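You operate a simulated robot arm through the tools that you are given. There is no shell and no other tool.

You run a simulated two-armed robot. Do the job below in one go: nothing can be reset, and whatever is moved stays where it is left.

Task
Turn the silver engine upside down and tighten frame bolts D and C.
Fine: pin out to turn and back in before the bolts; the other two bolts stay as they are.

The check looks at the end state, three seconds after you hand in, the way a careful person would. Anything else that was tipped, shoved, dropped, spilled or broken makes it a failure.

Robot
Two 7-joint arms with fingered hands on one trunk that stands fixed in place. Base frame: the origin is at the foot of the trunk, x ahead of it, y to its left, z up. Lengths are in m, angles in degrees, forces in N, time in s.
The left shoulder is at [0.073, 0.156, 1.359], the right one opposite. With the tool pointing down near the work surface each hand reaches from about 0.1 to 0.7 m from the base axis, measured 20 degrees to its own side. Payload 4 kg a hand.
The TCP of each hand is the grasp point between the finger pads, 0.03 m short of the fingertips. In the tool frame z runs along the fingers and y along their closing line. Largest opening 0.104 m; the body of the gripper starts 0.035 m behind the TCP. The gripper is a hand of 3 fingers: y runs from the thumb to the fingers, the wrist lies at [-0.015, -0.104, -0.178] in the tool frame.
Orientation is that of the tool frame in the base frame, as [roll, pitch, yaw] about the fixed x, y, z axes, in that order (R = Rz(yaw) Ry(pitch) Rx(roll)). With the fingers straight down and the wrist toward the robot, the tool's x, y and z point along [0, 1, 0], [1, 0, 0] and [0, 0, -1] of the base frame.

Tools
- The arms move only by the tool servo_tool. It takes "left_commands", "right_commands" or both (then of equal length, played together; a hand with none holds still); each is a list of rows, each an object (a shift or turn left out is 0) with "offset": the shift along the tool's x, y, z in m, a list of three; "angular": the turn, a rotation vector about the tool's x, y, z in degrees, a list of three. In form: [{"offset": [tx, ty, tz], "angular": [ax, ay, az]}, ...]. A call has 1 to 20 rows; each row shifts and turns the commanded pose from where the row before left it, along the tool's axes as they then stand. Rows are played at 5 a second. More than 0.05 m and 8.6 degrees between two rows, and nothing of the call is played. Where a pose cannot be reached the arm comes as near as it can. A force on the tool above 40 N (or 10 N above the force at the start of the call, whichever is more), or a blocked arm, ends the call early, and 0.2 s more pass. In this call time passes only in rows, and 0.2 s behind the last. The reply holds the time, the measured pose of the TCP, the force on the tool along the base axes, the opening and the grip force, in the units named above and with some noise, with the torque about the TCP (base axes, N m) and any sound that the robot's microphone picked up.
- Cameras (640 x 400 px; columns grow to the right, rows downward): "scene" is now at [0.1316, 0.0353, 1.6005]; the picture's right is [0.33, -0.94, 0.00], its down [-0.51, -0.18, -0.84] and it looks along [0.79, 0.28, -0.54] (base axes); focal length 214 px, centre (320, 200). "left" rides on the left gripper at [-0.064, -0.094, -0.117] in its tool frame; the picture's right is [-0.72, -0.33, 0.61], its down [0.64, -0.65, 0.41] and it looks along [0.27, 0.68, 0.68] (tool axes); focal length 238 px, centre (320, 200). "right" rides on the right gripper at [0.064, -0.094, -0.117] in its tool frame; the picture's right is [-0.72, 0.33, -0.61], its down [-0.64, -0.65, 0.40] and it looks along [-0.27, 0.68, 0.68] (tool axes); focal length 238 px, centre (320, 200).
- camera(camera): a new picture of that camera. It takes no simulated time.
- raise_lower(by): slides the trunk up (or, below 0, down) by that many m; the arms and the scene camera ride with it, the base frame stays. It gives what a move gives, with no picture.
- move_fingers(index, middle, thumb_bend, thumb_turn, hand): sets how far each is bent, from 0 (flat) to 1 (curled in); at 0.3 the hand is open as for a grip, at 0.7 the pads meet at the TCP. One left out holds its place. A second passes; each finger stops where it meets its share of the squeeze, and holds until it gets a number again. It is the only way to open and close the hand. It gives what a move gives, with no picture; readings hold the bend of each and the force on the fingers (four entries, about 0 where the hand has none), thumb and palm. thumb_turn goes from beside the hand (0) to across from the fingers (1), as for a grip.
- pan_tilt(pan, tilt): turns the head with the scene camera to pan (to the left, within 86 degrees either way) and tilt (down, from -29 to 69), counted from straight ahead of the robot. It gives what a move gives.
- pixel_to_xyz(camera, pixels): for up to 12 pixels [column, row] of the newest picture of that camera ("zoom" is the newest enlarged one), the place [x, y, z] in the base frame of the surface seen there, good to about 0.002 m, but the place of the scene camera against the robot may be out by one fixed shift of up to 0.018 m in any direction. It takes no simulated time.
- enlarge(camera, box): a new picture of the part [left, top, right, bottom] of that camera's present view, enlarged. It takes no simulated time.
- finish_job(): hands the job in; it is judged then, once.

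Open the grippers and draw the arms clear of the work before you hand the job in, unless the task says otherwise.

The tools are called after ">>>" as a command line: name --argument value ..., lists and objects as JSON in quotes. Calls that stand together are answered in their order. servo_tool: Moves the arms, as the interface text tells. Its arguments: {"type":"object","properties":{"left_commands":{"type":"array"},"right_commands":{"type":"array"}},"required":[]} The other tools are called the same way: raise_lower (by) slides the trunk up or down; move_fingers (index, middle, thumb_bend, thumb_turn, hand) moves the fingers one by one; pan_tilt (pan, tilt) turns the head that bears the scene camera; camera (camera) takes a picture; pixel_to_xyz (camera, pixels) gives the place of the surface under pixels of a picture; enlarge (camera, box) takes an enlarged picture of a part of a camera's view; finish_job () hands the job in.

At the start:

```text
time_s: 0.0
left_ee_pos: [0.4055, 0.3621, 1.4748]
left_ee_rot: [-179.9, -0.1, 89.9]
left_ft_force: [0.7, 0.3, -0.4]
left_ft_torque: [-0.03, 0.02, -0.02]
left_grip_width: 0.1036
left_finger_force: 0.1
left_shape: jaw
left_bend: [0.3, 0.3, 0.3, 0.98]
left_finger forces: [0.0, 0.1, 0.0, 0.0, 0.0, 0.0]
right_ee_pos: [0.5967, -0.1324, 1.4486]
right_ee_rot: [-180.0, 0.0, 89.9]
right_ft_force: [0.7, 0.1, 0.3]
right_ft_torque: [-0.01, 0.0, -0.01]
right_grip_width: 0.1037
right_finger_force: 0.0
right_shape: jaw
right_bend: [0.3, 0.3, 0.3, 0.98]
right_finger forces: [0.1, 0.0, 0.1, 0.1, 0.0, 0.1]
trunk travel left (down, up): [-0.775, 0.165]
head pan, tilt: [19.5, 32.5]
```

scene: 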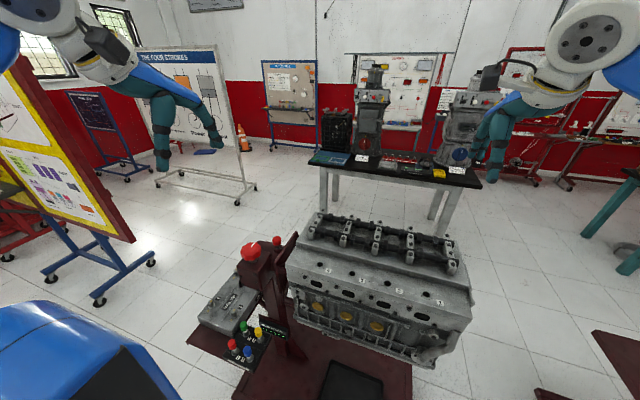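
right: 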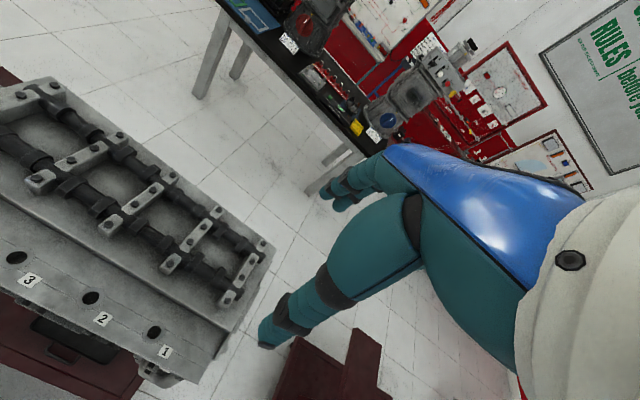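
left: 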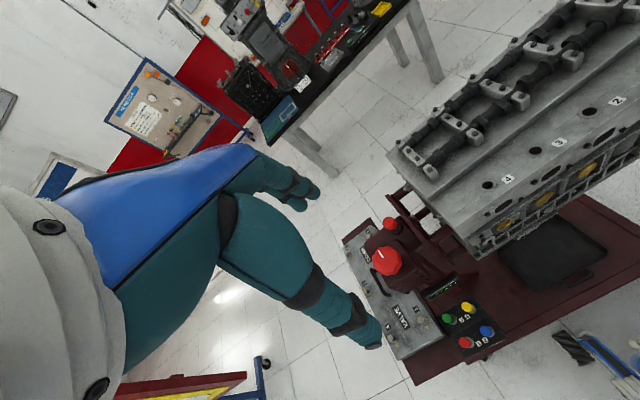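

The first pictures show a silver engine on a maroon stand, with red knobs near (250,250) and (277,240) and a coloured set of buttons near (245,340). I enlarge the parts of the stand to understand it.

>>> enlarge --camera "scene" --box '[170, 220, 330, 400]'

>>> enlarge --camera "left" --box '[330, 160, 530, 380]'

>>> enlarge --camera "scene" --box '[270, 200, 490, 400]'

```text
2.22 times, centred on (250, 310) of scene
```

zoom: 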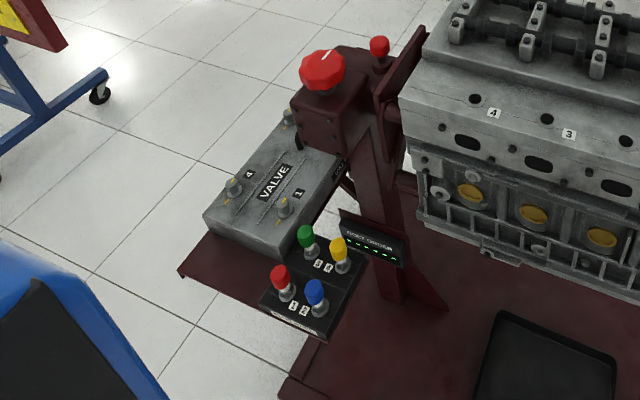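

```text
1.82 times, centred on (430, 270) of left
```

zoom: 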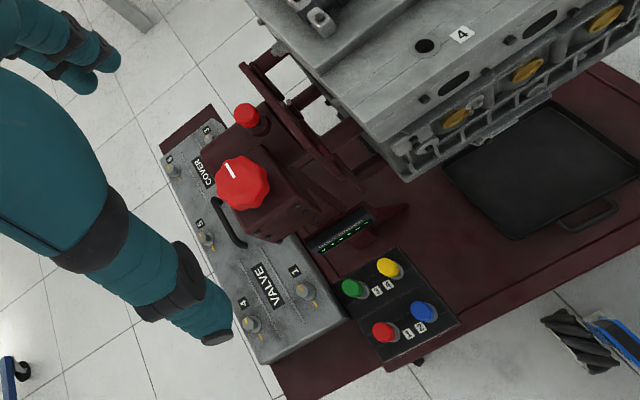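

```text
2.00 times, centred on (380, 300) of scene
```

zoom: 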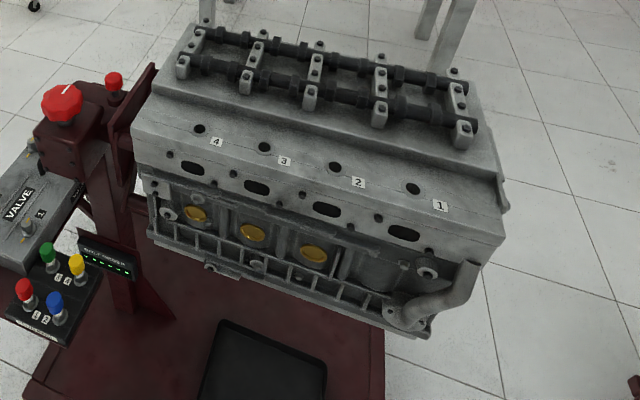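

I turn the head toward the stand's head at the left end to see the red pin and knob better and look at the rest of the scene.

>>> pan_tilt --pan 30 --tilt 50

>>> camera --camera "scene"

>>> enlarge --camera "scene" --box '[200, 100, 400, 225]'

```text
time_s: 0.8
left_ee_pos: [0.404, 0.3634, 1.4769]
left_ee_rot: [180.0, 0.1, 90.0]
left_ft_force: [0.1, 0.1, -0.5]
left_ft_torque: [0.01, 0.01, 0.01]
left_grip_width: 0.1036
left_finger_force: 0.2
left_shape: jaw
left_bend: [0.3, 0.3, 0.3, 0.98]
left_finger forces: [0.0, 0.0, 0.0, 0.0, 0.1, 0.1]
right_ee_pos: [0.5951, -0.1331, 1.4472]
right_ee_rot: [180.0, 0.0, 90.0]
right_ft_force: [-1.2, -0.1, 0.3]
right_ft_torque: [0.01, -0.02, 0.01]
right_grip_width: 0.1041
right_finger_force: 0.0
right_shape: jaw
right_bend: [0.3, 0.3, 0.3, 0.98]
right_finger forces: [0.0, 0.1, 0.0, 0.1, 0.0, 0.1]
trunk travel left (down, up): [-0.775, 0.165]
head pan, tilt: [30.0, 50.0]
```

```text
taken
```

scene: 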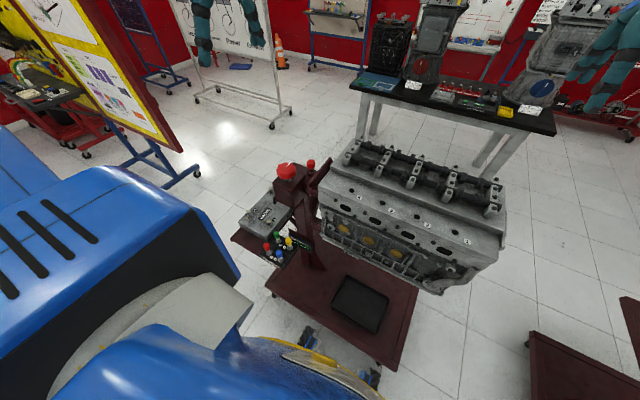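

```text
3.20 times, centred on (300, 162) of scene
```

zoom: 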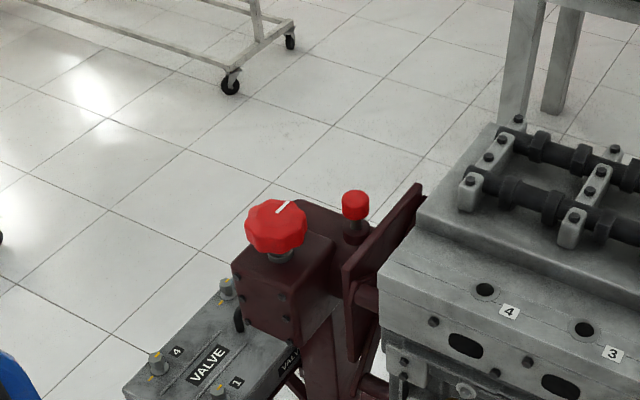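

The knob at (287,172), pin at (311,163) and button box at (278,247) are visible. I enlarge more for the labels and get positions.

>>> enlarge --camera "scene" --box '[225, 190, 325, 270]'

>>> enlarge --camera "scene" --box '[260, 150, 340, 210]'

>>> enlarge --camera "scene" --box '[310, 130, 510, 300]'

>>> pixel_to_xyz --camera "scene" --pixels '[[287, 168], [311, 162], [287, 180], [265, 247], [279, 254], [276, 237], [288, 242], [303, 240], [320, 190], [350, 160], [497, 190], [490, 260]]'

```text
5.00 times, centred on (275, 230) of scene
```

zoom: 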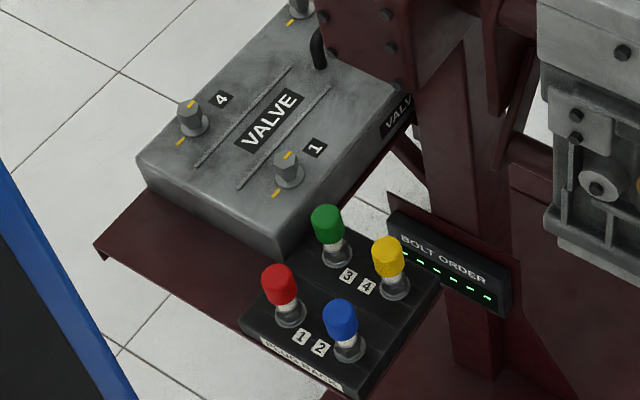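

```text
6.67 times, centred on (300, 180) of scene
```

zoom: 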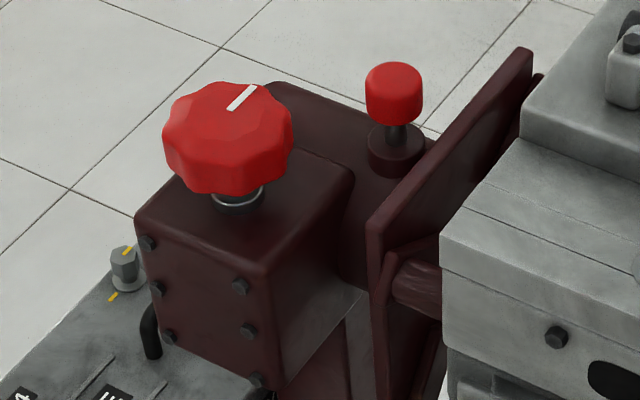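

```text
2.35 times, centred on (410, 215) of scene
```

zoom: 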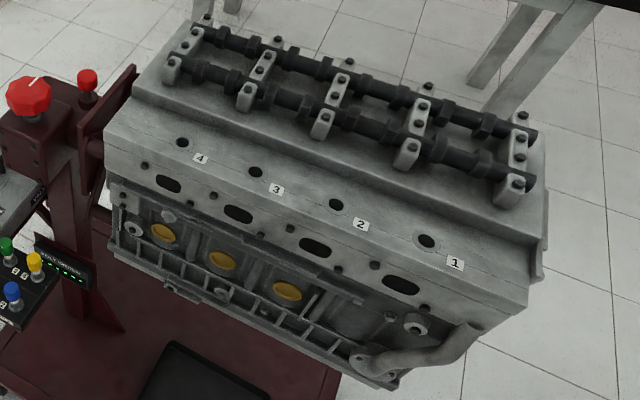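

```text
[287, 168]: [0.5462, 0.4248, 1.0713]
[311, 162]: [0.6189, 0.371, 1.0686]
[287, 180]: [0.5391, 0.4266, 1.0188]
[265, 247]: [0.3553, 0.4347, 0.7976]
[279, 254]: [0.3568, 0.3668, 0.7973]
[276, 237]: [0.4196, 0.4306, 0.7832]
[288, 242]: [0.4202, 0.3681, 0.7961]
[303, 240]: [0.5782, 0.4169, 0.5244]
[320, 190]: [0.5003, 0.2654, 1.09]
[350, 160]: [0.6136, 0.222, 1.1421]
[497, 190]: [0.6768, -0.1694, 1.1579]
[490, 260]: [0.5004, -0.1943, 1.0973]
```

I take a fresh left-hand picture and measure the knob and pin with that camera, since it isn't affected by the scene-camera shift.

>>> camera --camera "left"

>>> enlarge --camera "left" --box '[350, 190, 450, 290]'

>>> pixel_to_xyz --camera "left" --pixels '[[386, 262], [390, 224], [380, 255], [400, 262], [375, 262], [388, 273]]'

```text
taken
```

left: 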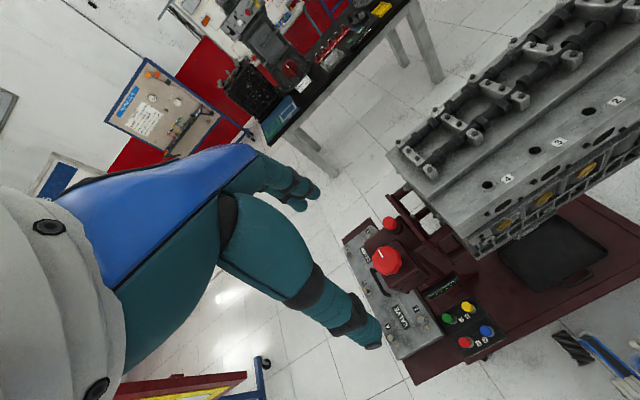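

```text
4.00 times, centred on (400, 240) of left
```

zoom: 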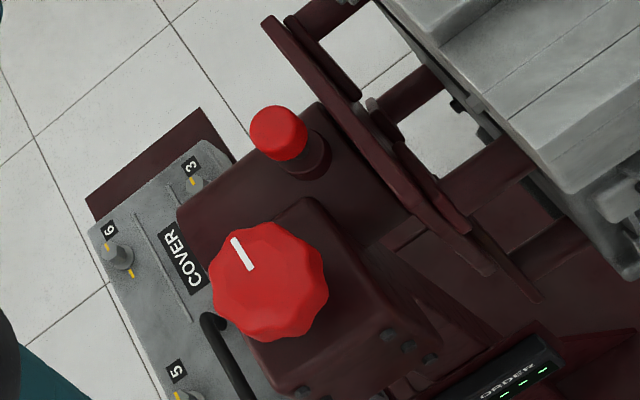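

```text
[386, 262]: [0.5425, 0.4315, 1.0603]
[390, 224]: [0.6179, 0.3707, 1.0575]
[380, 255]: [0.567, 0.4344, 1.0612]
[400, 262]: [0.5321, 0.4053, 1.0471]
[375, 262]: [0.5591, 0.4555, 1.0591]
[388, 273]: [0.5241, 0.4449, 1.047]
```

I measure the knob rim and pin head on the enlarged left picture.

>>> pixel_to_xyz --camera "zoom" --pixels '[[265, 280], [240, 240], [225, 260], [260, 232], [300, 250], [315, 275], [240, 310], [275, 325], [277, 122], [265, 122], [292, 135], [310, 165]]'

>>> enlarge --camera "left" --box '[400, 270, 520, 360]'

```text
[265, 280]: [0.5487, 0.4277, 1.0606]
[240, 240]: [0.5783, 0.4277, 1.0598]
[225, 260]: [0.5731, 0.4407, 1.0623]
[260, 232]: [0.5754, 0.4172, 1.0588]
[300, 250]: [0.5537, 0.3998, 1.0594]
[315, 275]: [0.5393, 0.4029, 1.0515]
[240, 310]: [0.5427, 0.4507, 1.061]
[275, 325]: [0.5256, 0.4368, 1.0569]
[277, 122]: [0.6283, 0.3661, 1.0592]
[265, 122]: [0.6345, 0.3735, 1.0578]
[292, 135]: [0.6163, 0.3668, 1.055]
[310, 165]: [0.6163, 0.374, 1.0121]
```

```text
4.44 times, centred on (460, 315) of left
```

zoom: 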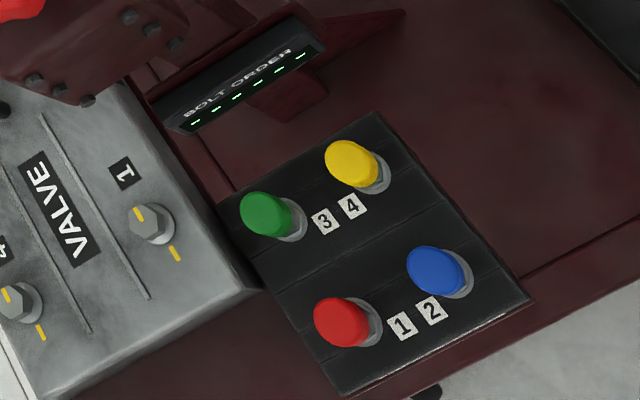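

I measure the faceplate edge, gearbox top, collar, and engine faces relative to the pin to choose the grip direction.

>>> enlarge --camera "left" --box '[370, 170, 490, 290]'

>>> pixel_to_xyz --camera "zoom" --pixels '[[85, 90], [110, 110], [150, 165], [200, 225], [230, 262], [130, 90], [180, 120], [130, 190], [140, 210], [240, 210], [300, 190], [350, 290]]'

```text
3.33 times, centred on (430, 230) of left
```

zoom: 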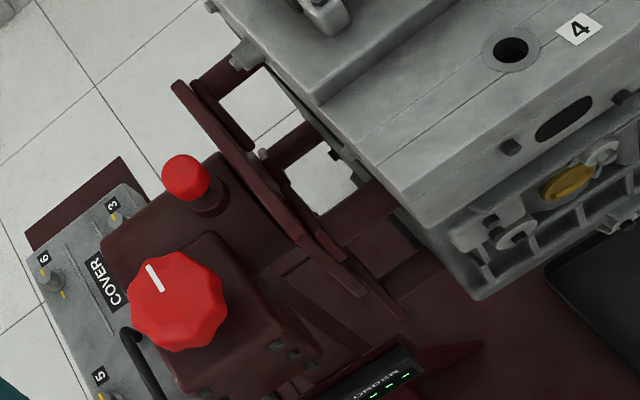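

```text
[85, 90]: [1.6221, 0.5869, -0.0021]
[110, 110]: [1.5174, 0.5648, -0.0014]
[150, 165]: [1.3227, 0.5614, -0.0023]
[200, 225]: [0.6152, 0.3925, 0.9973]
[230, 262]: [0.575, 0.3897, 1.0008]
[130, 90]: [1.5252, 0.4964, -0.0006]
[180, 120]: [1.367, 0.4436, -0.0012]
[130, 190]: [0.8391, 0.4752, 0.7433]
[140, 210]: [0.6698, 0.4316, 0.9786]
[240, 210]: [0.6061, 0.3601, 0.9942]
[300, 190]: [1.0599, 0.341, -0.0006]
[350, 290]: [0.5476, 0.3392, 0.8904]
```

>>> pixel_to_xyz --camera "zoom" --pixels '[[175, 85], [200, 115], [230, 160], [265, 205], [300, 240], [350, 285], [235, 120], [300, 215], [187, 172], [205, 185], [420, 190], [320, 90]]'

>>> enlarge --camera "right" --box '[0, 60, 300, 400]'

```text
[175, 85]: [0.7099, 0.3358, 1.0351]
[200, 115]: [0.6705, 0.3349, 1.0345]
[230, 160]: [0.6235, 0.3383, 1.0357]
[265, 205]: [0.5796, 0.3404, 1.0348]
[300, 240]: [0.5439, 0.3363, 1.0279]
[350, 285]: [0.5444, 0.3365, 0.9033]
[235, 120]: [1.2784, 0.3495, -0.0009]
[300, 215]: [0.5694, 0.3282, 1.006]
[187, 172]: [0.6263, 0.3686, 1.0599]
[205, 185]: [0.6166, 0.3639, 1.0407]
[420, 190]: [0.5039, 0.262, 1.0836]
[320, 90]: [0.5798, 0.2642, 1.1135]
```

```text
1.18 times, centred on (150, 230) of right
```

zoom: 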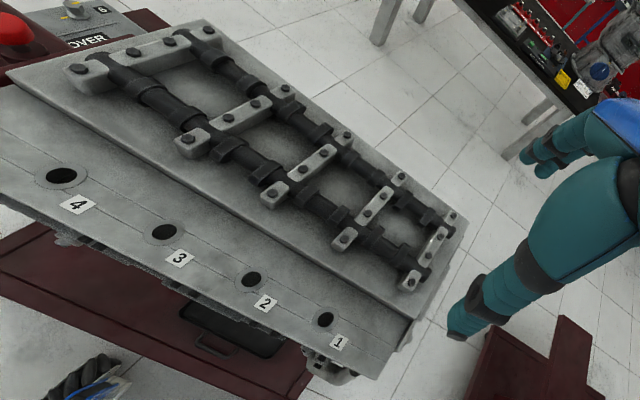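

The plate top is at z≈1.035 (y 0.335), pin head at about [0.626, 0.369, 1.06], knob centre [0.55, 0.428, 1.06]. I narrow the left hand and move it above the pin.

>>> servo_tool --left_commands '[{"offset": [0.0008, 0.0278, 0.033]}, {"offset": [0.0008, 0.0278, 0.033]}, {"offset": [0.0008, 0.0278, 0.033]}, {"offset": [0.0008, 0.0278, 0.033]}, {"offset": [0.0008, 0.0278, 0.033]}, {"offset": [0.0008, 0.0278, 0.033]}, {"offset": [0.0008, 0.0278, 0.033]}, {"offset": [0.0008, 0.0278, 0.033]}]'

>>> move_fingers --hand "left" --index 0.45 --middle 0.45 --thumb_bend 0.45

>>> camera --camera "left"

>>> camera --camera "scene"

```text
time_s: 2.6
left_ee_pos: [0.6287, 0.368, 1.2112]
left_ee_rot: [-179.9, 0.1, 90.0]
left_ft_force: [-0.7, 0.2, -0.5]
left_ft_torque: [0.04, -0.02, 0.03]
left_grip_width: 0.1036
left_finger_force: 0.1
left_shape: jaw
left_bend: [0.3, 0.3, 0.3, 0.98]
left_finger forces: [0.1, 0.1, 0.1, 0.1, 0.1, 0.0]
right_ee_pos: [0.5977, -0.1324, 1.4482]
right_ee_rot: [-179.9, 0.0, 90.1]
right_ft_force: [-0.2, -0.6, -0.2]
right_ft_torque: [-0.01, 0.0, 0.02]
right_grip_width: 0.1037
right_finger_force: 0.1
right_shape: jaw
right_bend: [0.3, 0.3, 0.3, 0.98]
right_finger forces: [0.1, 0.0, 0.0, 0.0, 0.1, 0.0]
trunk travel left (down, up): [-0.775, 0.165]
head pan, tilt: [30.0, 50.0]
```

```text
time_s: 3.6
left_ee_pos: [0.6255, 0.3674, 1.2151]
left_ee_rot: [-179.9, 0.1, 89.9]
left_ft_force: [-0.6, -0.1, 0.9]
left_ft_torque: [0.02, 0.03, 0.0]
left_grip_width: 0.0656
left_finger_force: 0.0
left_shape: fingers
left_bend: [0.45, 0.45, 0.45, 0.98]
left_finger forces: [0.0, 0.1, 0.0, 0.0, 0.1, 0.0]
right_ee_pos: [0.5947, -0.1337, 1.4494]
right_ee_rot: [179.9, 0.1, 90.1]
right_ft_force: [0.1, 0.3, 0.2]
right_ft_torque: [0.01, 0.04, 0.0]
right_grip_width: 0.1037
right_finger_force: 0.0
right_shape: jaw
right_bend: [0.3, 0.3, 0.3, 0.98]
right_finger forces: [0.1, 0.1, 0.0, 0.1, 0.0, 0.0]
trunk travel left (down, up): [-0.775, 0.165]
head pan, tilt: [30.0, 50.0]
```

```text
taken
```

left: 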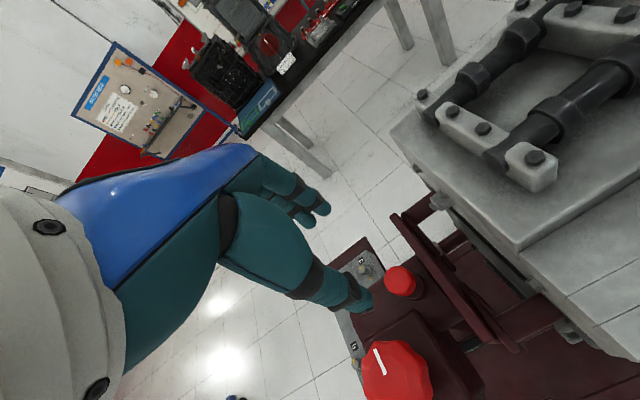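

```text
taken
```

scene: 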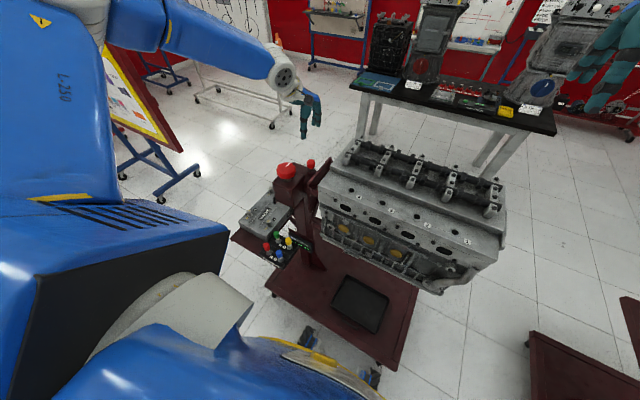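

The left camera now sees the pin head at about (400,281); I measure it more exactly.

>>> enlarge --camera "left" --box '[350, 240, 450, 320]'

>>> pixel_to_xyz --camera "left" --pixels '[[400, 278], [386, 278], [414, 278], [400, 267], [400, 290], [415, 290], [395, 370], [371, 362], [420, 365], [395, 343], [400, 395], [375, 390]]'

```text
5.00 times, centred on (400, 280) of left
```

zoom: 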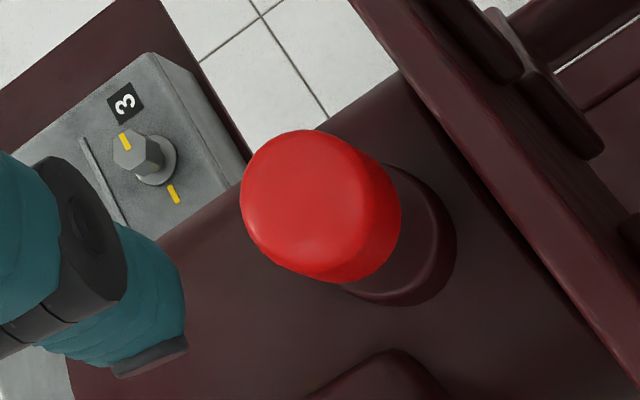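

```text
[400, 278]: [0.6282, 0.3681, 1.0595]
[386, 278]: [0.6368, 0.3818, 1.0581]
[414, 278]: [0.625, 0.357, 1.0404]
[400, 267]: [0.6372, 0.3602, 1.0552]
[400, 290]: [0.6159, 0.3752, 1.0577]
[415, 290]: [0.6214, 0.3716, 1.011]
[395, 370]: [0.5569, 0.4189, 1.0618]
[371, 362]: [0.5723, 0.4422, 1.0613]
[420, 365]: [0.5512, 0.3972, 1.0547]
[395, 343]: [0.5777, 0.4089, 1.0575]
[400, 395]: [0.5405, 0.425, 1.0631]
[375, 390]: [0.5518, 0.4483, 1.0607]
```

>>> pixel_to_xyz --camera "zoom" --pixels '[[303, 203], [250, 203], [355, 203], [303, 140], [303, 262], [370, 270], [380, 230], [390, 180], [430, 250], [440, 200]]'

```text
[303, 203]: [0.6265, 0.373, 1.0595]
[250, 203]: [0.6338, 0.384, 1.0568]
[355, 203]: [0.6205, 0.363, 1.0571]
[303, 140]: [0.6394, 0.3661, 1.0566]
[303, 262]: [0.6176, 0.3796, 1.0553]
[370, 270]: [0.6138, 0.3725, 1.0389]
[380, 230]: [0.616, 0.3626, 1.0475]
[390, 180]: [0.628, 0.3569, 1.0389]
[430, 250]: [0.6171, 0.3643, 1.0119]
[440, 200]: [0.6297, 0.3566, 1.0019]
```

Pin head centre is [0.628, 0.372], radius about 0.015, top 1.059. I go down so the pads are around the head and look.

>>> servo_tool --left_commands '[{"offset": [0.004, 0.001, 0.033]}, {"offset": [0, 0, 0.033]}, {"offset": [0, 0, 0.033]}, {"offset": [0, 0, 0.033]}, {"offset": [0, 0, 0.03]}]'

>>> camera --camera "left"

>>> enlarge --camera "scene" --box '[260, 110, 360, 210]'

```text
time_s: 4.8
left_ee_pos: [0.5868, 0.3774, 1.0916]
left_ee_rot: [179.9, 0.1, 89.8]
left_ft_force: [1.0, 0.7, 5.9]
left_ft_torque: [0.04, -0.28, 0.02]
left_grip_width: 0.0657
left_finger_force: 3.4
left_shape: fingers
left_bend: [0.45, 0.44, 0.45, 0.98]
left_finger forces: [0.1, 6.1, 0.1, 0.0, 0.0, 0.1]
left hand out of reach, approached as far as the arm can: row 3, 4, 5
right_ee_pos: [0.5942, -0.1338, 1.4488]
right_ee_rot: [-180.0, -0.1, 90.0]
right_ft_force: [1.1, -0.9, 0.0]
right_ft_torque: [0.03, 0.0, -0.02]
right_grip_width: 0.1038
right_finger_force: 0.1
right_shape: jaw
right_bend: [0.3, 0.3, 0.3, 0.98]
right_finger forces: [0.0, 0.0, 0.0, 0.0, 0.1, 0.0]
trunk travel left (down, up): [-0.775, 0.165]
head pan, tilt: [30.0, 50.0]
```

```text
taken
```

left: 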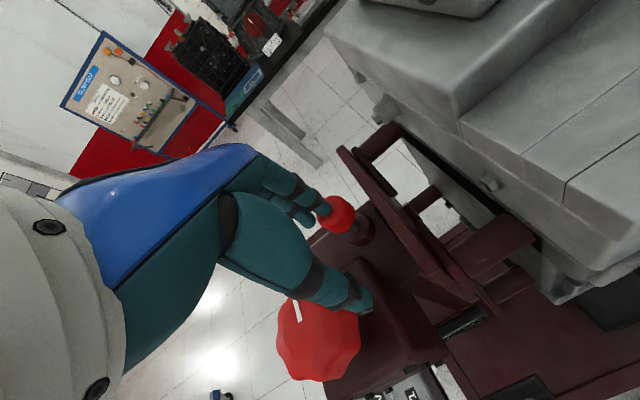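

```text
4.00 times, centred on (310, 160) of scene
```

zoom: 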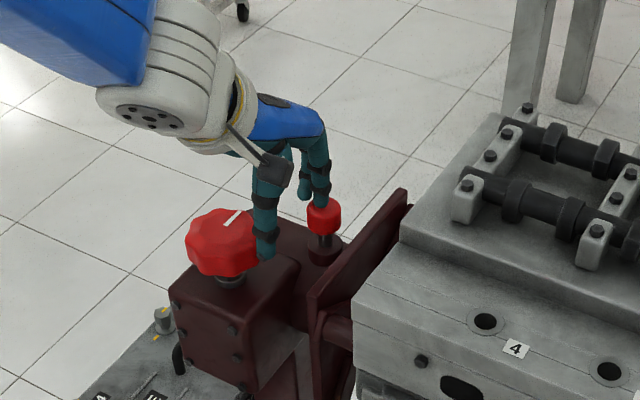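

The reach ran out (TCP at [0.587, 0.377, 1.092]) and a finger rests on the pin head. I lift straight up, then lower the trunk for better reach.

>>> servo_tool --left_commands '[{"offset": [0, 0, -0.04]}, {"offset": [0, 0, -0.04]}, {"offset": [0, 0, -0.04]}]'

>>> enlarge --camera "scene" --box '[260, 110, 360, 210]'

```text
time_s: 5.6
left_ee_pos: [0.5827, 0.3793, 1.2098]
left_ee_rot: [-180.0, 0.0, 89.9]
left_ft_force: [0.1, -1.4, 1.3]
left_ft_torque: [0.04, 0.04, 0.01]
left_grip_width: 0.0656
left_finger_force: 0.1
left_shape: fingers
left_bend: [0.45, 0.45, 0.45, 0.98]
left_finger forces: [0.1, 0.0, 0.0, 0.0, 0.0, 0.1]
right_ee_pos: [0.5931, -0.1331, 1.4498]
right_ee_rot: [179.9, 0.1, 90.0]
right_ft_force: [-0.2, 0.5, -0.7]
right_ft_torque: [0.0, 0.0, -0.03]
right_grip_width: 0.1034
right_finger_force: 0.1
right_shape: jaw
right_bend: [0.3, 0.3, 0.3, 0.98]
right_finger forces: [0.0, 0.0, 0.1, 0.1, 0.0, 0.0]
trunk travel left (down, up): [-0.775, 0.165]
head pan, tilt: [30.0, 50.0]
```

```text
4.00 times, centred on (310, 160) of scene
```

zoom: 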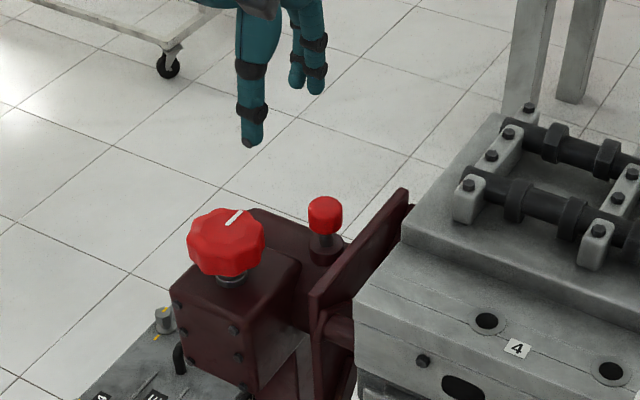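

The hand is clear again. Before lowering the trunk I check the right side for what the right arm could hit.

>>> pan_tilt --pan -30 --tilt 45

>>> camera --camera "scene"

>>> pixel_to_xyz --camera "scene" --pixels '[[320, 300], [320, 200], [200, 200], [150, 150], [400, 250], [250, 250], [300, 350], [450, 200], [200, 300], [100, 100], [100, 200], [100, 250]]'

```text
time_s: 6.9
left_ee_pos: [0.585, 0.3781, 1.2087]
left_ee_rot: [179.9, 0.0, 90.0]
left_ft_force: [0.5, 0.4, -0.3]
left_ft_torque: [-0.02, 0.02, 0.01]
left_grip_width: 0.0653
left_finger_force: 0.1
left_shape: fingers
left_bend: [0.45, 0.45, 0.45, 0.98]
left_finger forces: [0.0, 0.0, 0.1, 0.1, 0.0, 0.0]
right_ee_pos: [0.5942, -0.1342, 1.4492]
right_ee_rot: [-180.0, 0.0, 90.0]
right_ft_force: [-0.6, 0.5, -0.9]
right_ft_torque: [-0.03, -0.01, 0.01]
right_grip_width: 0.1037
right_finger_force: 0.1
right_shape: jaw
right_bend: [0.3, 0.3, 0.3, 0.98]
right_finger forces: [0.0, 0.0, 0.1, 0.0, 0.0, 0.1]
trunk travel left (down, up): [-0.775, 0.165]
head pan, tilt: [-30.0, 45.0]
```

```text
taken
```

scene: 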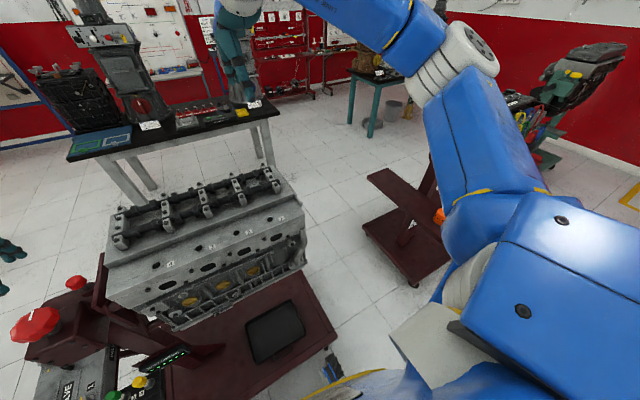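

```text
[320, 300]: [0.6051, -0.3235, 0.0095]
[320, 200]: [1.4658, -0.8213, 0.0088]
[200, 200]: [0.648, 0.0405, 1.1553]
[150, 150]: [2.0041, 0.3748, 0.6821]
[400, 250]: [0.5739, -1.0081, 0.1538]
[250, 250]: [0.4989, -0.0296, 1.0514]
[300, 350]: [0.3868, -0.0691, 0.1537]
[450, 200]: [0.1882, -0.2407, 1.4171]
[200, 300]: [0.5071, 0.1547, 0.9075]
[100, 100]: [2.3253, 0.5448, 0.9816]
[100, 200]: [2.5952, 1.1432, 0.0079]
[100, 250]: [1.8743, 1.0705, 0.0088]
```

The right elbow is high and the space at right is free. I draw the right hand back and right (out of the engine's swing), and raise the left hand before lowering the trunk.

>>> servo_tool --left_commands '[{"offset": [0, 0, -0.028]}, {"offset": [0, 0, -0.028]}, {"offset": [0, 0, -0.028]}, {"offset": [0, 0, -0.028]}, {"offset": [0, 0, -0.028]}, {"offset": [0, 0, -0.028]}, {"offset": [0, 0, -0.028]}, {"offset": [0, 0, -0.028]}]' --right_commands '[{"offset": [-0.033, -0.028, -0.006]}, {"offset": [-0.033, -0.028, -0.006]}, {"offset": [-0.033, -0.028, -0.006]}, {"offset": [-0.033, -0.028, -0.006]}, {"offset": [-0.033, -0.028, -0.006]}, {"offset": [-0.033, -0.028, -0.006]}, {"offset": [-0.033, -0.028, -0.006]}, {"offset": [-0.033, -0.028, -0.006]}]'

>>> camera --camera "scene"

```text
time_s: 8.7
left_ee_pos: [0.5804, 0.379, 1.4362]
left_ee_rot: [179.9, -0.1, 90.0]
left_ft_force: [-0.9, 0.0, 1.2]
left_ft_torque: [0.01, -0.03, -0.01]
left_grip_width: 0.0656
left_finger_force: 0.2
left_shape: fingers
left_bend: [0.45, 0.45, 0.45, 0.98]
left_finger forces: [0.0, 0.0, 0.0, 0.1, 0.0, 0.1]
right_ee_pos: [0.3693, -0.3989, 1.4976]
right_ee_rot: [179.8, 0.0, 90.1]
right_ft_force: [-0.4, 0.8, -0.4]
right_ft_torque: [0.01, 0.01, 0.01]
right_grip_width: 0.1038
right_finger_force: 0.1
right_shape: jaw
right_bend: [0.3, 0.3, 0.3, 0.98]
right_finger forces: [0.0, 0.1, 0.1, 0.1, 0.0, 0.1]
trunk travel left (down, up): [-0.775, 0.165]
head pan, tilt: [-30.0, 45.0]
```

```text
taken
```

scene: 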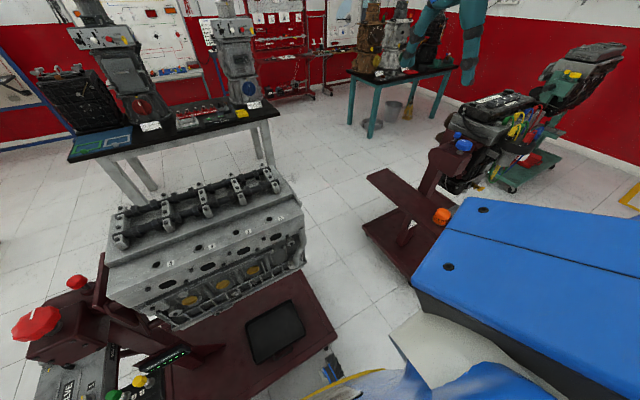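

There's a second stand with a dark engine at the right (blue knob at (463,145), orange at (441,216)). I measure how near it is to the right arm.

>>> pixel_to_xyz --camera "scene" --pixels '[[463, 145], [441, 216], [500, 105], [395, 190], [440, 180], [420, 240], [470, 30], [440, 15]]'

>>> enlarge --camera "scene" --box '[350, 60, 550, 260]'

```text
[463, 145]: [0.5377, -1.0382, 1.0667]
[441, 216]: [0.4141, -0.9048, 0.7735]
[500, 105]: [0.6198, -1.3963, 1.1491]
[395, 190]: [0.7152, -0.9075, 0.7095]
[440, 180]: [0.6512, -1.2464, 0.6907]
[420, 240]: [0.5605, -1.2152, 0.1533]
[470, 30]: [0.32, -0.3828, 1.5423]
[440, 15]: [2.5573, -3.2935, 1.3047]
```

```text
2.00 times, centred on (450, 160) of scene
```

zoom: 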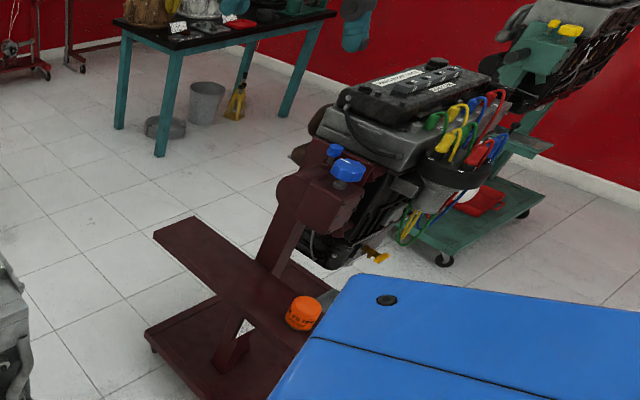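

The second stand is beyond y=-0.9, clear of the right arm. I lower the trunk 0.2 m and turn the head back to the pin.

>>> raise_lower --by -0.2

>>> pan_tilt --pan 32 --tilt 40

>>> camera --camera "scene"

>>> camera --camera "left"

```text
time_s: 10.9
left_ee_pos: [0.585, 0.3774, 1.2349]
left_ee_rot: [-180.0, -0.1, 90.0]
left_ft_force: [-0.4, -0.5, 0.1]
left_ft_torque: [0.0, 0.04, 0.01]
left_grip_width: 0.0654
left_finger_force: 0.1
left_shape: fingers
left_bend: [0.45, 0.45, 0.45, 0.98]
left_finger forces: [0.0, 0.1, 0.0, 0.0, 0.0, 0.0]
right_ee_pos: [0.3717, -0.3991, 1.2952]
right_ee_rot: [-180.0, -0.1, 90.0]
right_ft_force: [-0.2, -0.6, -0.1]
right_ft_torque: [-0.03, 0.0, 0.01]
right_grip_width: 0.1039
right_finger_force: 0.0
right_shape: jaw
right_bend: [0.3, 0.3, 0.3, 0.98]
right_finger forces: [0.0, 0.0, 0.1, 0.1, 0.0, 0.1]
trunk travel left (down, up): [-0.575, 0.365]
head pan, tilt: [-30.0, 45.0]
```

```text
time_s: 12.2
left_ee_pos: [0.5847, 0.3786, 1.236]
left_ee_rot: [-180.0, 0.0, 90.0]
left_ft_force: [0.0, 0.4, -1.1]
left_ft_torque: [0.0, 0.01, -0.05]
left_grip_width: 0.0653
left_finger_force: 0.1
left_shape: fingers
left_bend: [0.45, 0.45, 0.45, 0.98]
left_finger forces: [0.0, 0.0, 0.0, 0.0, 0.0, 0.1]
right_ee_pos: [0.373, -0.3988, 1.2962]
right_ee_rot: [-180.0, 0.0, 90.0]
right_ft_force: [0.6, 0.1, -0.1]
right_ft_torque: [-0.03, 0.02, -0.02]
right_grip_width: 0.1038
right_finger_force: 0.1
right_shape: jaw
right_bend: [0.3, 0.3, 0.3, 0.98]
right_finger forces: [0.0, 0.0, 0.0, 0.0, 0.1, 0.1]
trunk travel left (down, up): [-0.575, 0.365]
head pan, tilt: [32.0, 40.0]
```

```text
taken
```

scene: 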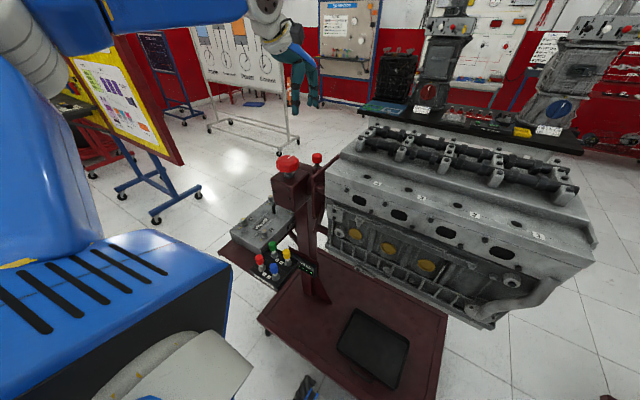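

```text
taken
```

left: 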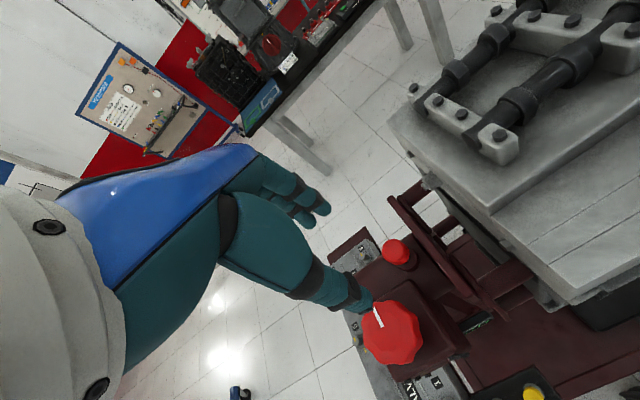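

The lower trunk gives a good view. I move the left hand over the pin at z≈1.13 and check reach before descending.

>>> servo_tool --left_commands '[{"offset": [-0.003, 0.0215, 0.0]}, {"offset": [-0.003, 0.0215, 0.0]}, {"offset": [0, 0, 0.035]}, {"offset": [0, 0, 0.035]}, {"offset": [0, 0, 0.03]}]'

>>> camera --camera "left"

>>> enlarge --camera "scene" --box '[260, 120, 360, 200]'

```text
time_s: 13.4
left_ee_pos: [0.6273, 0.3709, 1.136]
left_ee_rot: [-179.9, 0.0, 90.0]
left_ft_force: [-0.2, 0.8, 0.9]
left_ft_torque: [0.02, 0.01, -0.02]
left_grip_width: 0.0653
left_finger_force: 0.1
left_shape: fingers
left_bend: [0.45, 0.45, 0.45, 0.98]
left_finger forces: [0.0, 0.0, 0.0, 0.0, 0.1, 0.0]
right_ee_pos: [0.3742, -0.3982, 1.296]
right_ee_rot: [-180.0, 0.0, 90.1]
right_ft_force: [-0.2, 0.7, -0.2]
right_ft_torque: [-0.01, 0.02, -0.01]
right_grip_width: 0.1034
right_finger_force: 0.1
right_shape: jaw
right_bend: [0.3, 0.3, 0.3, 0.98]
right_finger forces: [0.1, 0.1, 0.1, 0.0, 0.0, 0.1]
trunk travel left (down, up): [-0.575, 0.365]
head pan, tilt: [32.0, 40.0]
```

```text
taken
```

left: 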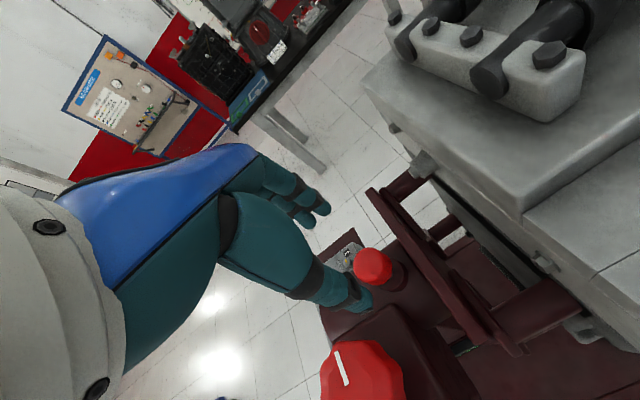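

```text
5.00 times, centred on (310, 160) of scene
```

zoom: 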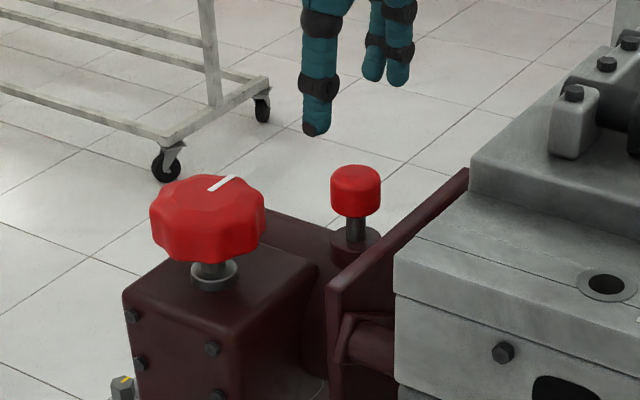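

The hand is over the pin at [0.6273, 0.3709, 1.136]; I descend 0.088 m straight down.

>>> servo_tool --left_commands '[{"offset": [0.001, 0.001, 0.03]}, {"offset": [0, 0, 0.03]}, {"offset": [0, 0, 0.014]}, {"offset": [0, 0, 0.014]}]'

>>> camera --camera "left"

>>> enlarge --camera "scene" --box '[260, 120, 360, 200]'

```text
time_s: 14.4
left_ee_pos: [0.6284, 0.3727, 1.0472]
left_ee_rot: [180.0, 0.0, 90.1]
left_ft_force: [-0.2, -0.2, 0.3]
left_ft_torque: [0.0, 0.0, 0.01]
left_grip_width: 0.0657
left_finger_force: 0.0
left_shape: fingers
left_bend: [0.45, 0.45, 0.45, 0.98]
left_finger forces: [0.0, 0.0, 0.1, 0.1, 0.1, 0.0]
right_ee_pos: [0.3715, -0.398, 1.2962]
right_ee_rot: [-180.0, 0.0, 90.0]
right_ft_force: [-0.2, 0.4, 0.3]
right_ft_torque: [0.0, 0.01, 0.0]
right_grip_width: 0.1038
right_finger_force: 0.1
right_shape: jaw
right_bend: [0.3, 0.3, 0.3, 0.98]
right_finger forces: [0.1, 0.1, 0.0, 0.0, 0.0, 0.0]
trunk travel left (down, up): [-0.575, 0.365]
head pan, tilt: [32.0, 40.0]
```

```text
taken
```

left: 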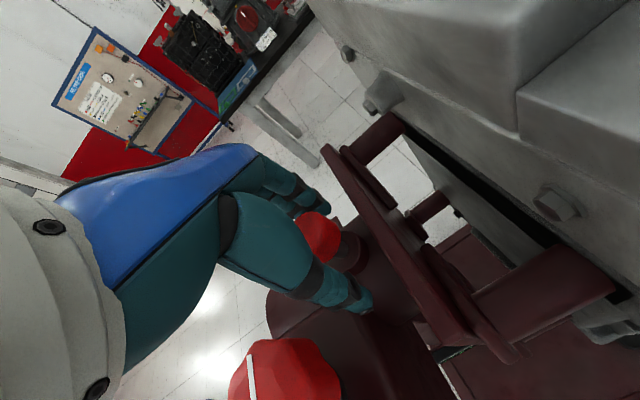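

```text
5.00 times, centred on (310, 160) of scene
```

zoom: 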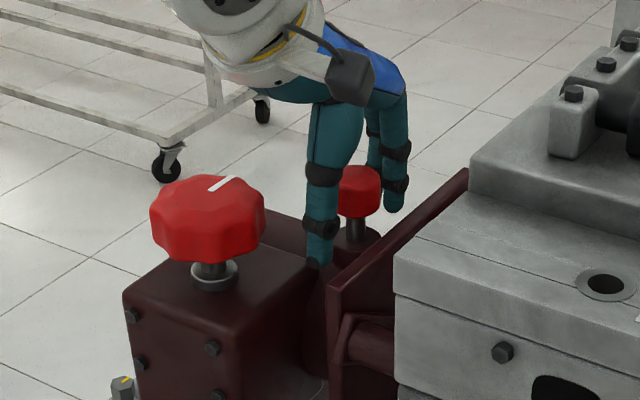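

The fingers straddle the pin head. I close on it.

>>> move_fingers --hand "left" --index 0.72 --middle 0.72 --thumb_bend 0.72

>>> enlarge --camera "scene" --box '[260, 120, 360, 200]'

```text
time_s: 15.4
left_ee_pos: [0.629, 0.3736, 1.048]
left_ee_rot: [-180.0, 0.1, 90.0]
left_ft_force: [1.4, -0.8, -1.4]
left_ft_torque: [-0.03, 0.07, 0.0]
left_grip_width: 0.0139
left_finger_force: 10.3
left_shape: fingers
left_bend: [0.71, 0.71, 0.66, 0.97]
left_finger forces: [9.8, 2.7, 0.0, 0.0, 8.0, 0.1]
right_ee_pos: [0.3736, -0.3983, 1.2967]
right_ee_rot: [-180.0, 0.0, 90.0]
right_ft_force: [-0.2, 0.1, -0.3]
right_ft_torque: [0.03, 0.02, 0.06]
right_grip_width: 0.1037
right_finger_force: 0.1
right_shape: jaw
right_bend: [0.3, 0.3, 0.3, 0.98]
right_finger forces: [0.1, 0.0, 0.1, 0.0, 0.0, 0.1]
trunk travel left (down, up): [-0.575, 0.365]
head pan, tilt: [32.0, 40.0]
```

```text
5.00 times, centred on (310, 160) of scene
```

zoom: 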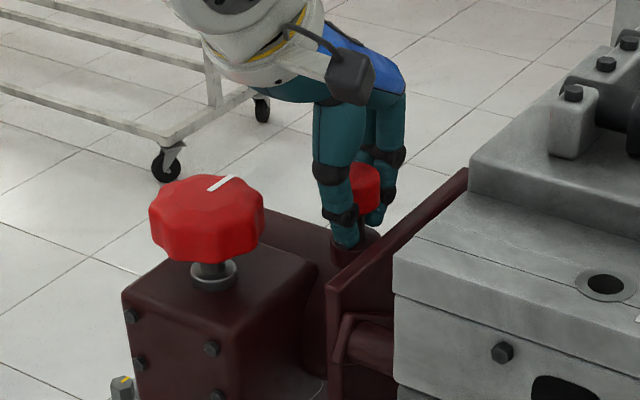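

Fingers hold with about 10 N, tips partly under the head. I pull up gently in small steps.

>>> servo_tool --left_commands '[{"offset": [0, 0, -0.005]}, {"offset": [0, 0, -0.005]}, {"offset": [0, 0, -0.005]}, {"offset": [0, 0, -0.005]}]'

>>> enlarge --camera "scene" --box '[260, 120, 360, 200]'

```text
time_s: 16.4
left_ee_pos: [0.6284, 0.3727, 1.066]
left_ee_rot: [-180.0, 0.0, 89.9]
left_ft_force: [1.7, -1.5, -2.7]
left_ft_torque: [-0.03, 0.07, -0.04]
left_grip_width: 0.0135
left_finger_force: 10.1
left_shape: fingers
left_bend: [0.71, 0.71, 0.66, 0.97]
left_finger forces: [9.6, 2.4, 0.0, 0.0, 8.1, 0.0]
right_ee_pos: [0.3736, -0.3984, 1.2947]
right_ee_rot: [-179.9, 0.0, 90.0]
right_ft_force: [0.7, 1.0, -0.7]
right_ft_torque: [0.03, 0.0, 0.01]
right_grip_width: 0.1037
right_finger_force: 0.1
right_shape: jaw
right_bend: [0.3, 0.3, 0.3, 0.98]
right_finger forces: [0.0, 0.0, 0.1, 0.0, 0.0, 0.0]
trunk travel left (down, up): [-0.575, 0.365]
head pan, tilt: [32.0, 40.0]
```

```text
5.00 times, centred on (310, 160) of scene
```

zoom: 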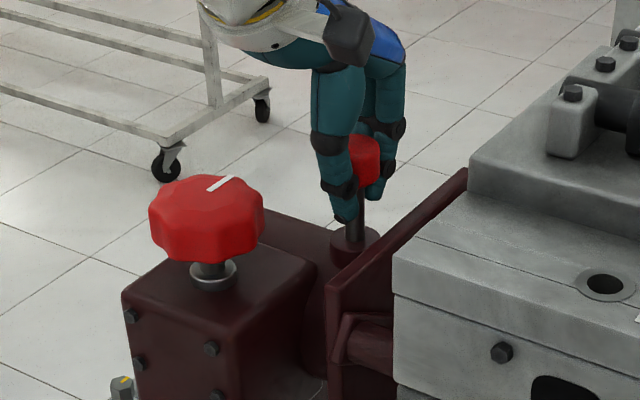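

The pin rises (about 18 mm) with only ~3 N. I keep pulling in small steps until a stop or a sound.

>>> servo_tool --left_commands '[{"offset": [0, 0, -0.004]}, {"offset": [0, 0, -0.004]}, {"offset": [0, 0, -0.004]}]'

>>> enlarge --camera "scene" --box '[260, 120, 360, 200]'

```text
time_s: 17.2
left_ee_pos: [0.6287, 0.3728, 1.0791]
left_ee_rot: [-179.9, 0.0, 89.9]
left_ft_force: [1.6, -0.8, -3.7]
left_ft_torque: [0.02, 0.05, -0.03]
left_grip_width: 0.0137
left_finger_force: 10.1
left_shape: fingers
left_bend: [0.71, 0.71, 0.66, 0.97]
left_finger forces: [9.4, 2.5, 0.1, 0.1, 8.1, 0.1]
right_ee_pos: [0.3727, -0.3993, 1.2957]
right_ee_rot: [-179.9, 0.1, 90.0]
right_ft_force: [-0.2, 0.1, 0.2]
right_ft_torque: [0.01, 0.04, 0.02]
right_grip_width: 0.1036
right_finger_force: 0.1
right_shape: jaw
right_bend: [0.3, 0.3, 0.3, 0.98]
right_finger forces: [0.1, 0.0, 0.1, 0.0, 0.0, 0.1]
trunk travel left (down, up): [-0.575, 0.365]
head pan, tilt: [32.0, 40.0]
```

```text
5.00 times, centred on (310, 160) of scene
```

zoom: 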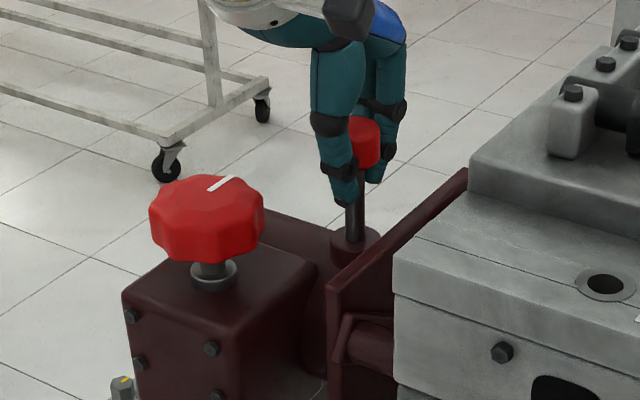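

Still rising freely (now +31 mm). I go on in small steps.

>>> servo_tool --left_commands '[{"offset": [0, 0, -0.004]}, {"offset": [0, 0, -0.004]}, {"offset": [0, 0, -0.004]}]'

>>> enlarge --camera "scene" --box '[260, 120, 360, 200]'

```text
time_s: 18.0
left_ee_pos: [0.6301, 0.3731, 1.0865]
left_ee_rot: [-179.6, 0.0, 89.9]
left_ft_force: [-1.1, -4.6, -15.3]
left_ft_torque: [0.03, 0.15, -0.07]
left_grip_width: 0.0146
left_finger_force: 12.2
left_shape: fingers
left_bend: [0.71, 0.71, 0.66, 0.97]
left_finger forces: [11.0, 3.7, 0.0, 0.0, 10.1, 0.0]
right_ee_pos: [0.3744, -0.3992, 1.2938]
right_ee_rot: [-179.9, 0.0, 90.0]
right_ft_force: [0.3, 0.6, 0.4]
right_ft_torque: [-0.02, 0.01, 0.04]
right_grip_width: 0.1037
right_finger_force: 0.0
right_shape: jaw
right_bend: [0.3, 0.3, 0.3, 0.98]
right_finger forces: [0.0, 0.1, 0.1, 0.0, 0.0, 0.0]
trunk travel left (down, up): [-0.575, 0.365]
head pan, tilt: [32.0, 40.0]
```

```text
5.00 times, centred on (310, 160) of scene
```

zoom: 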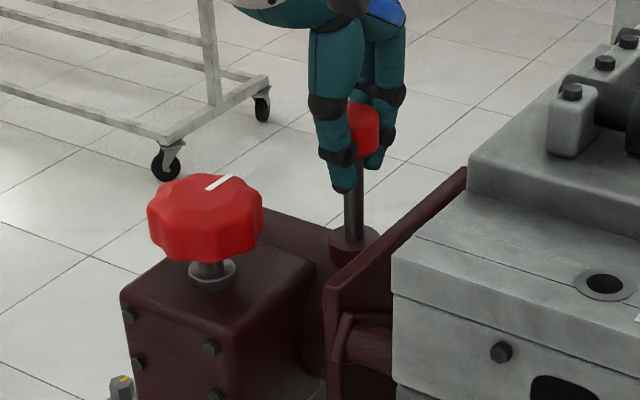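

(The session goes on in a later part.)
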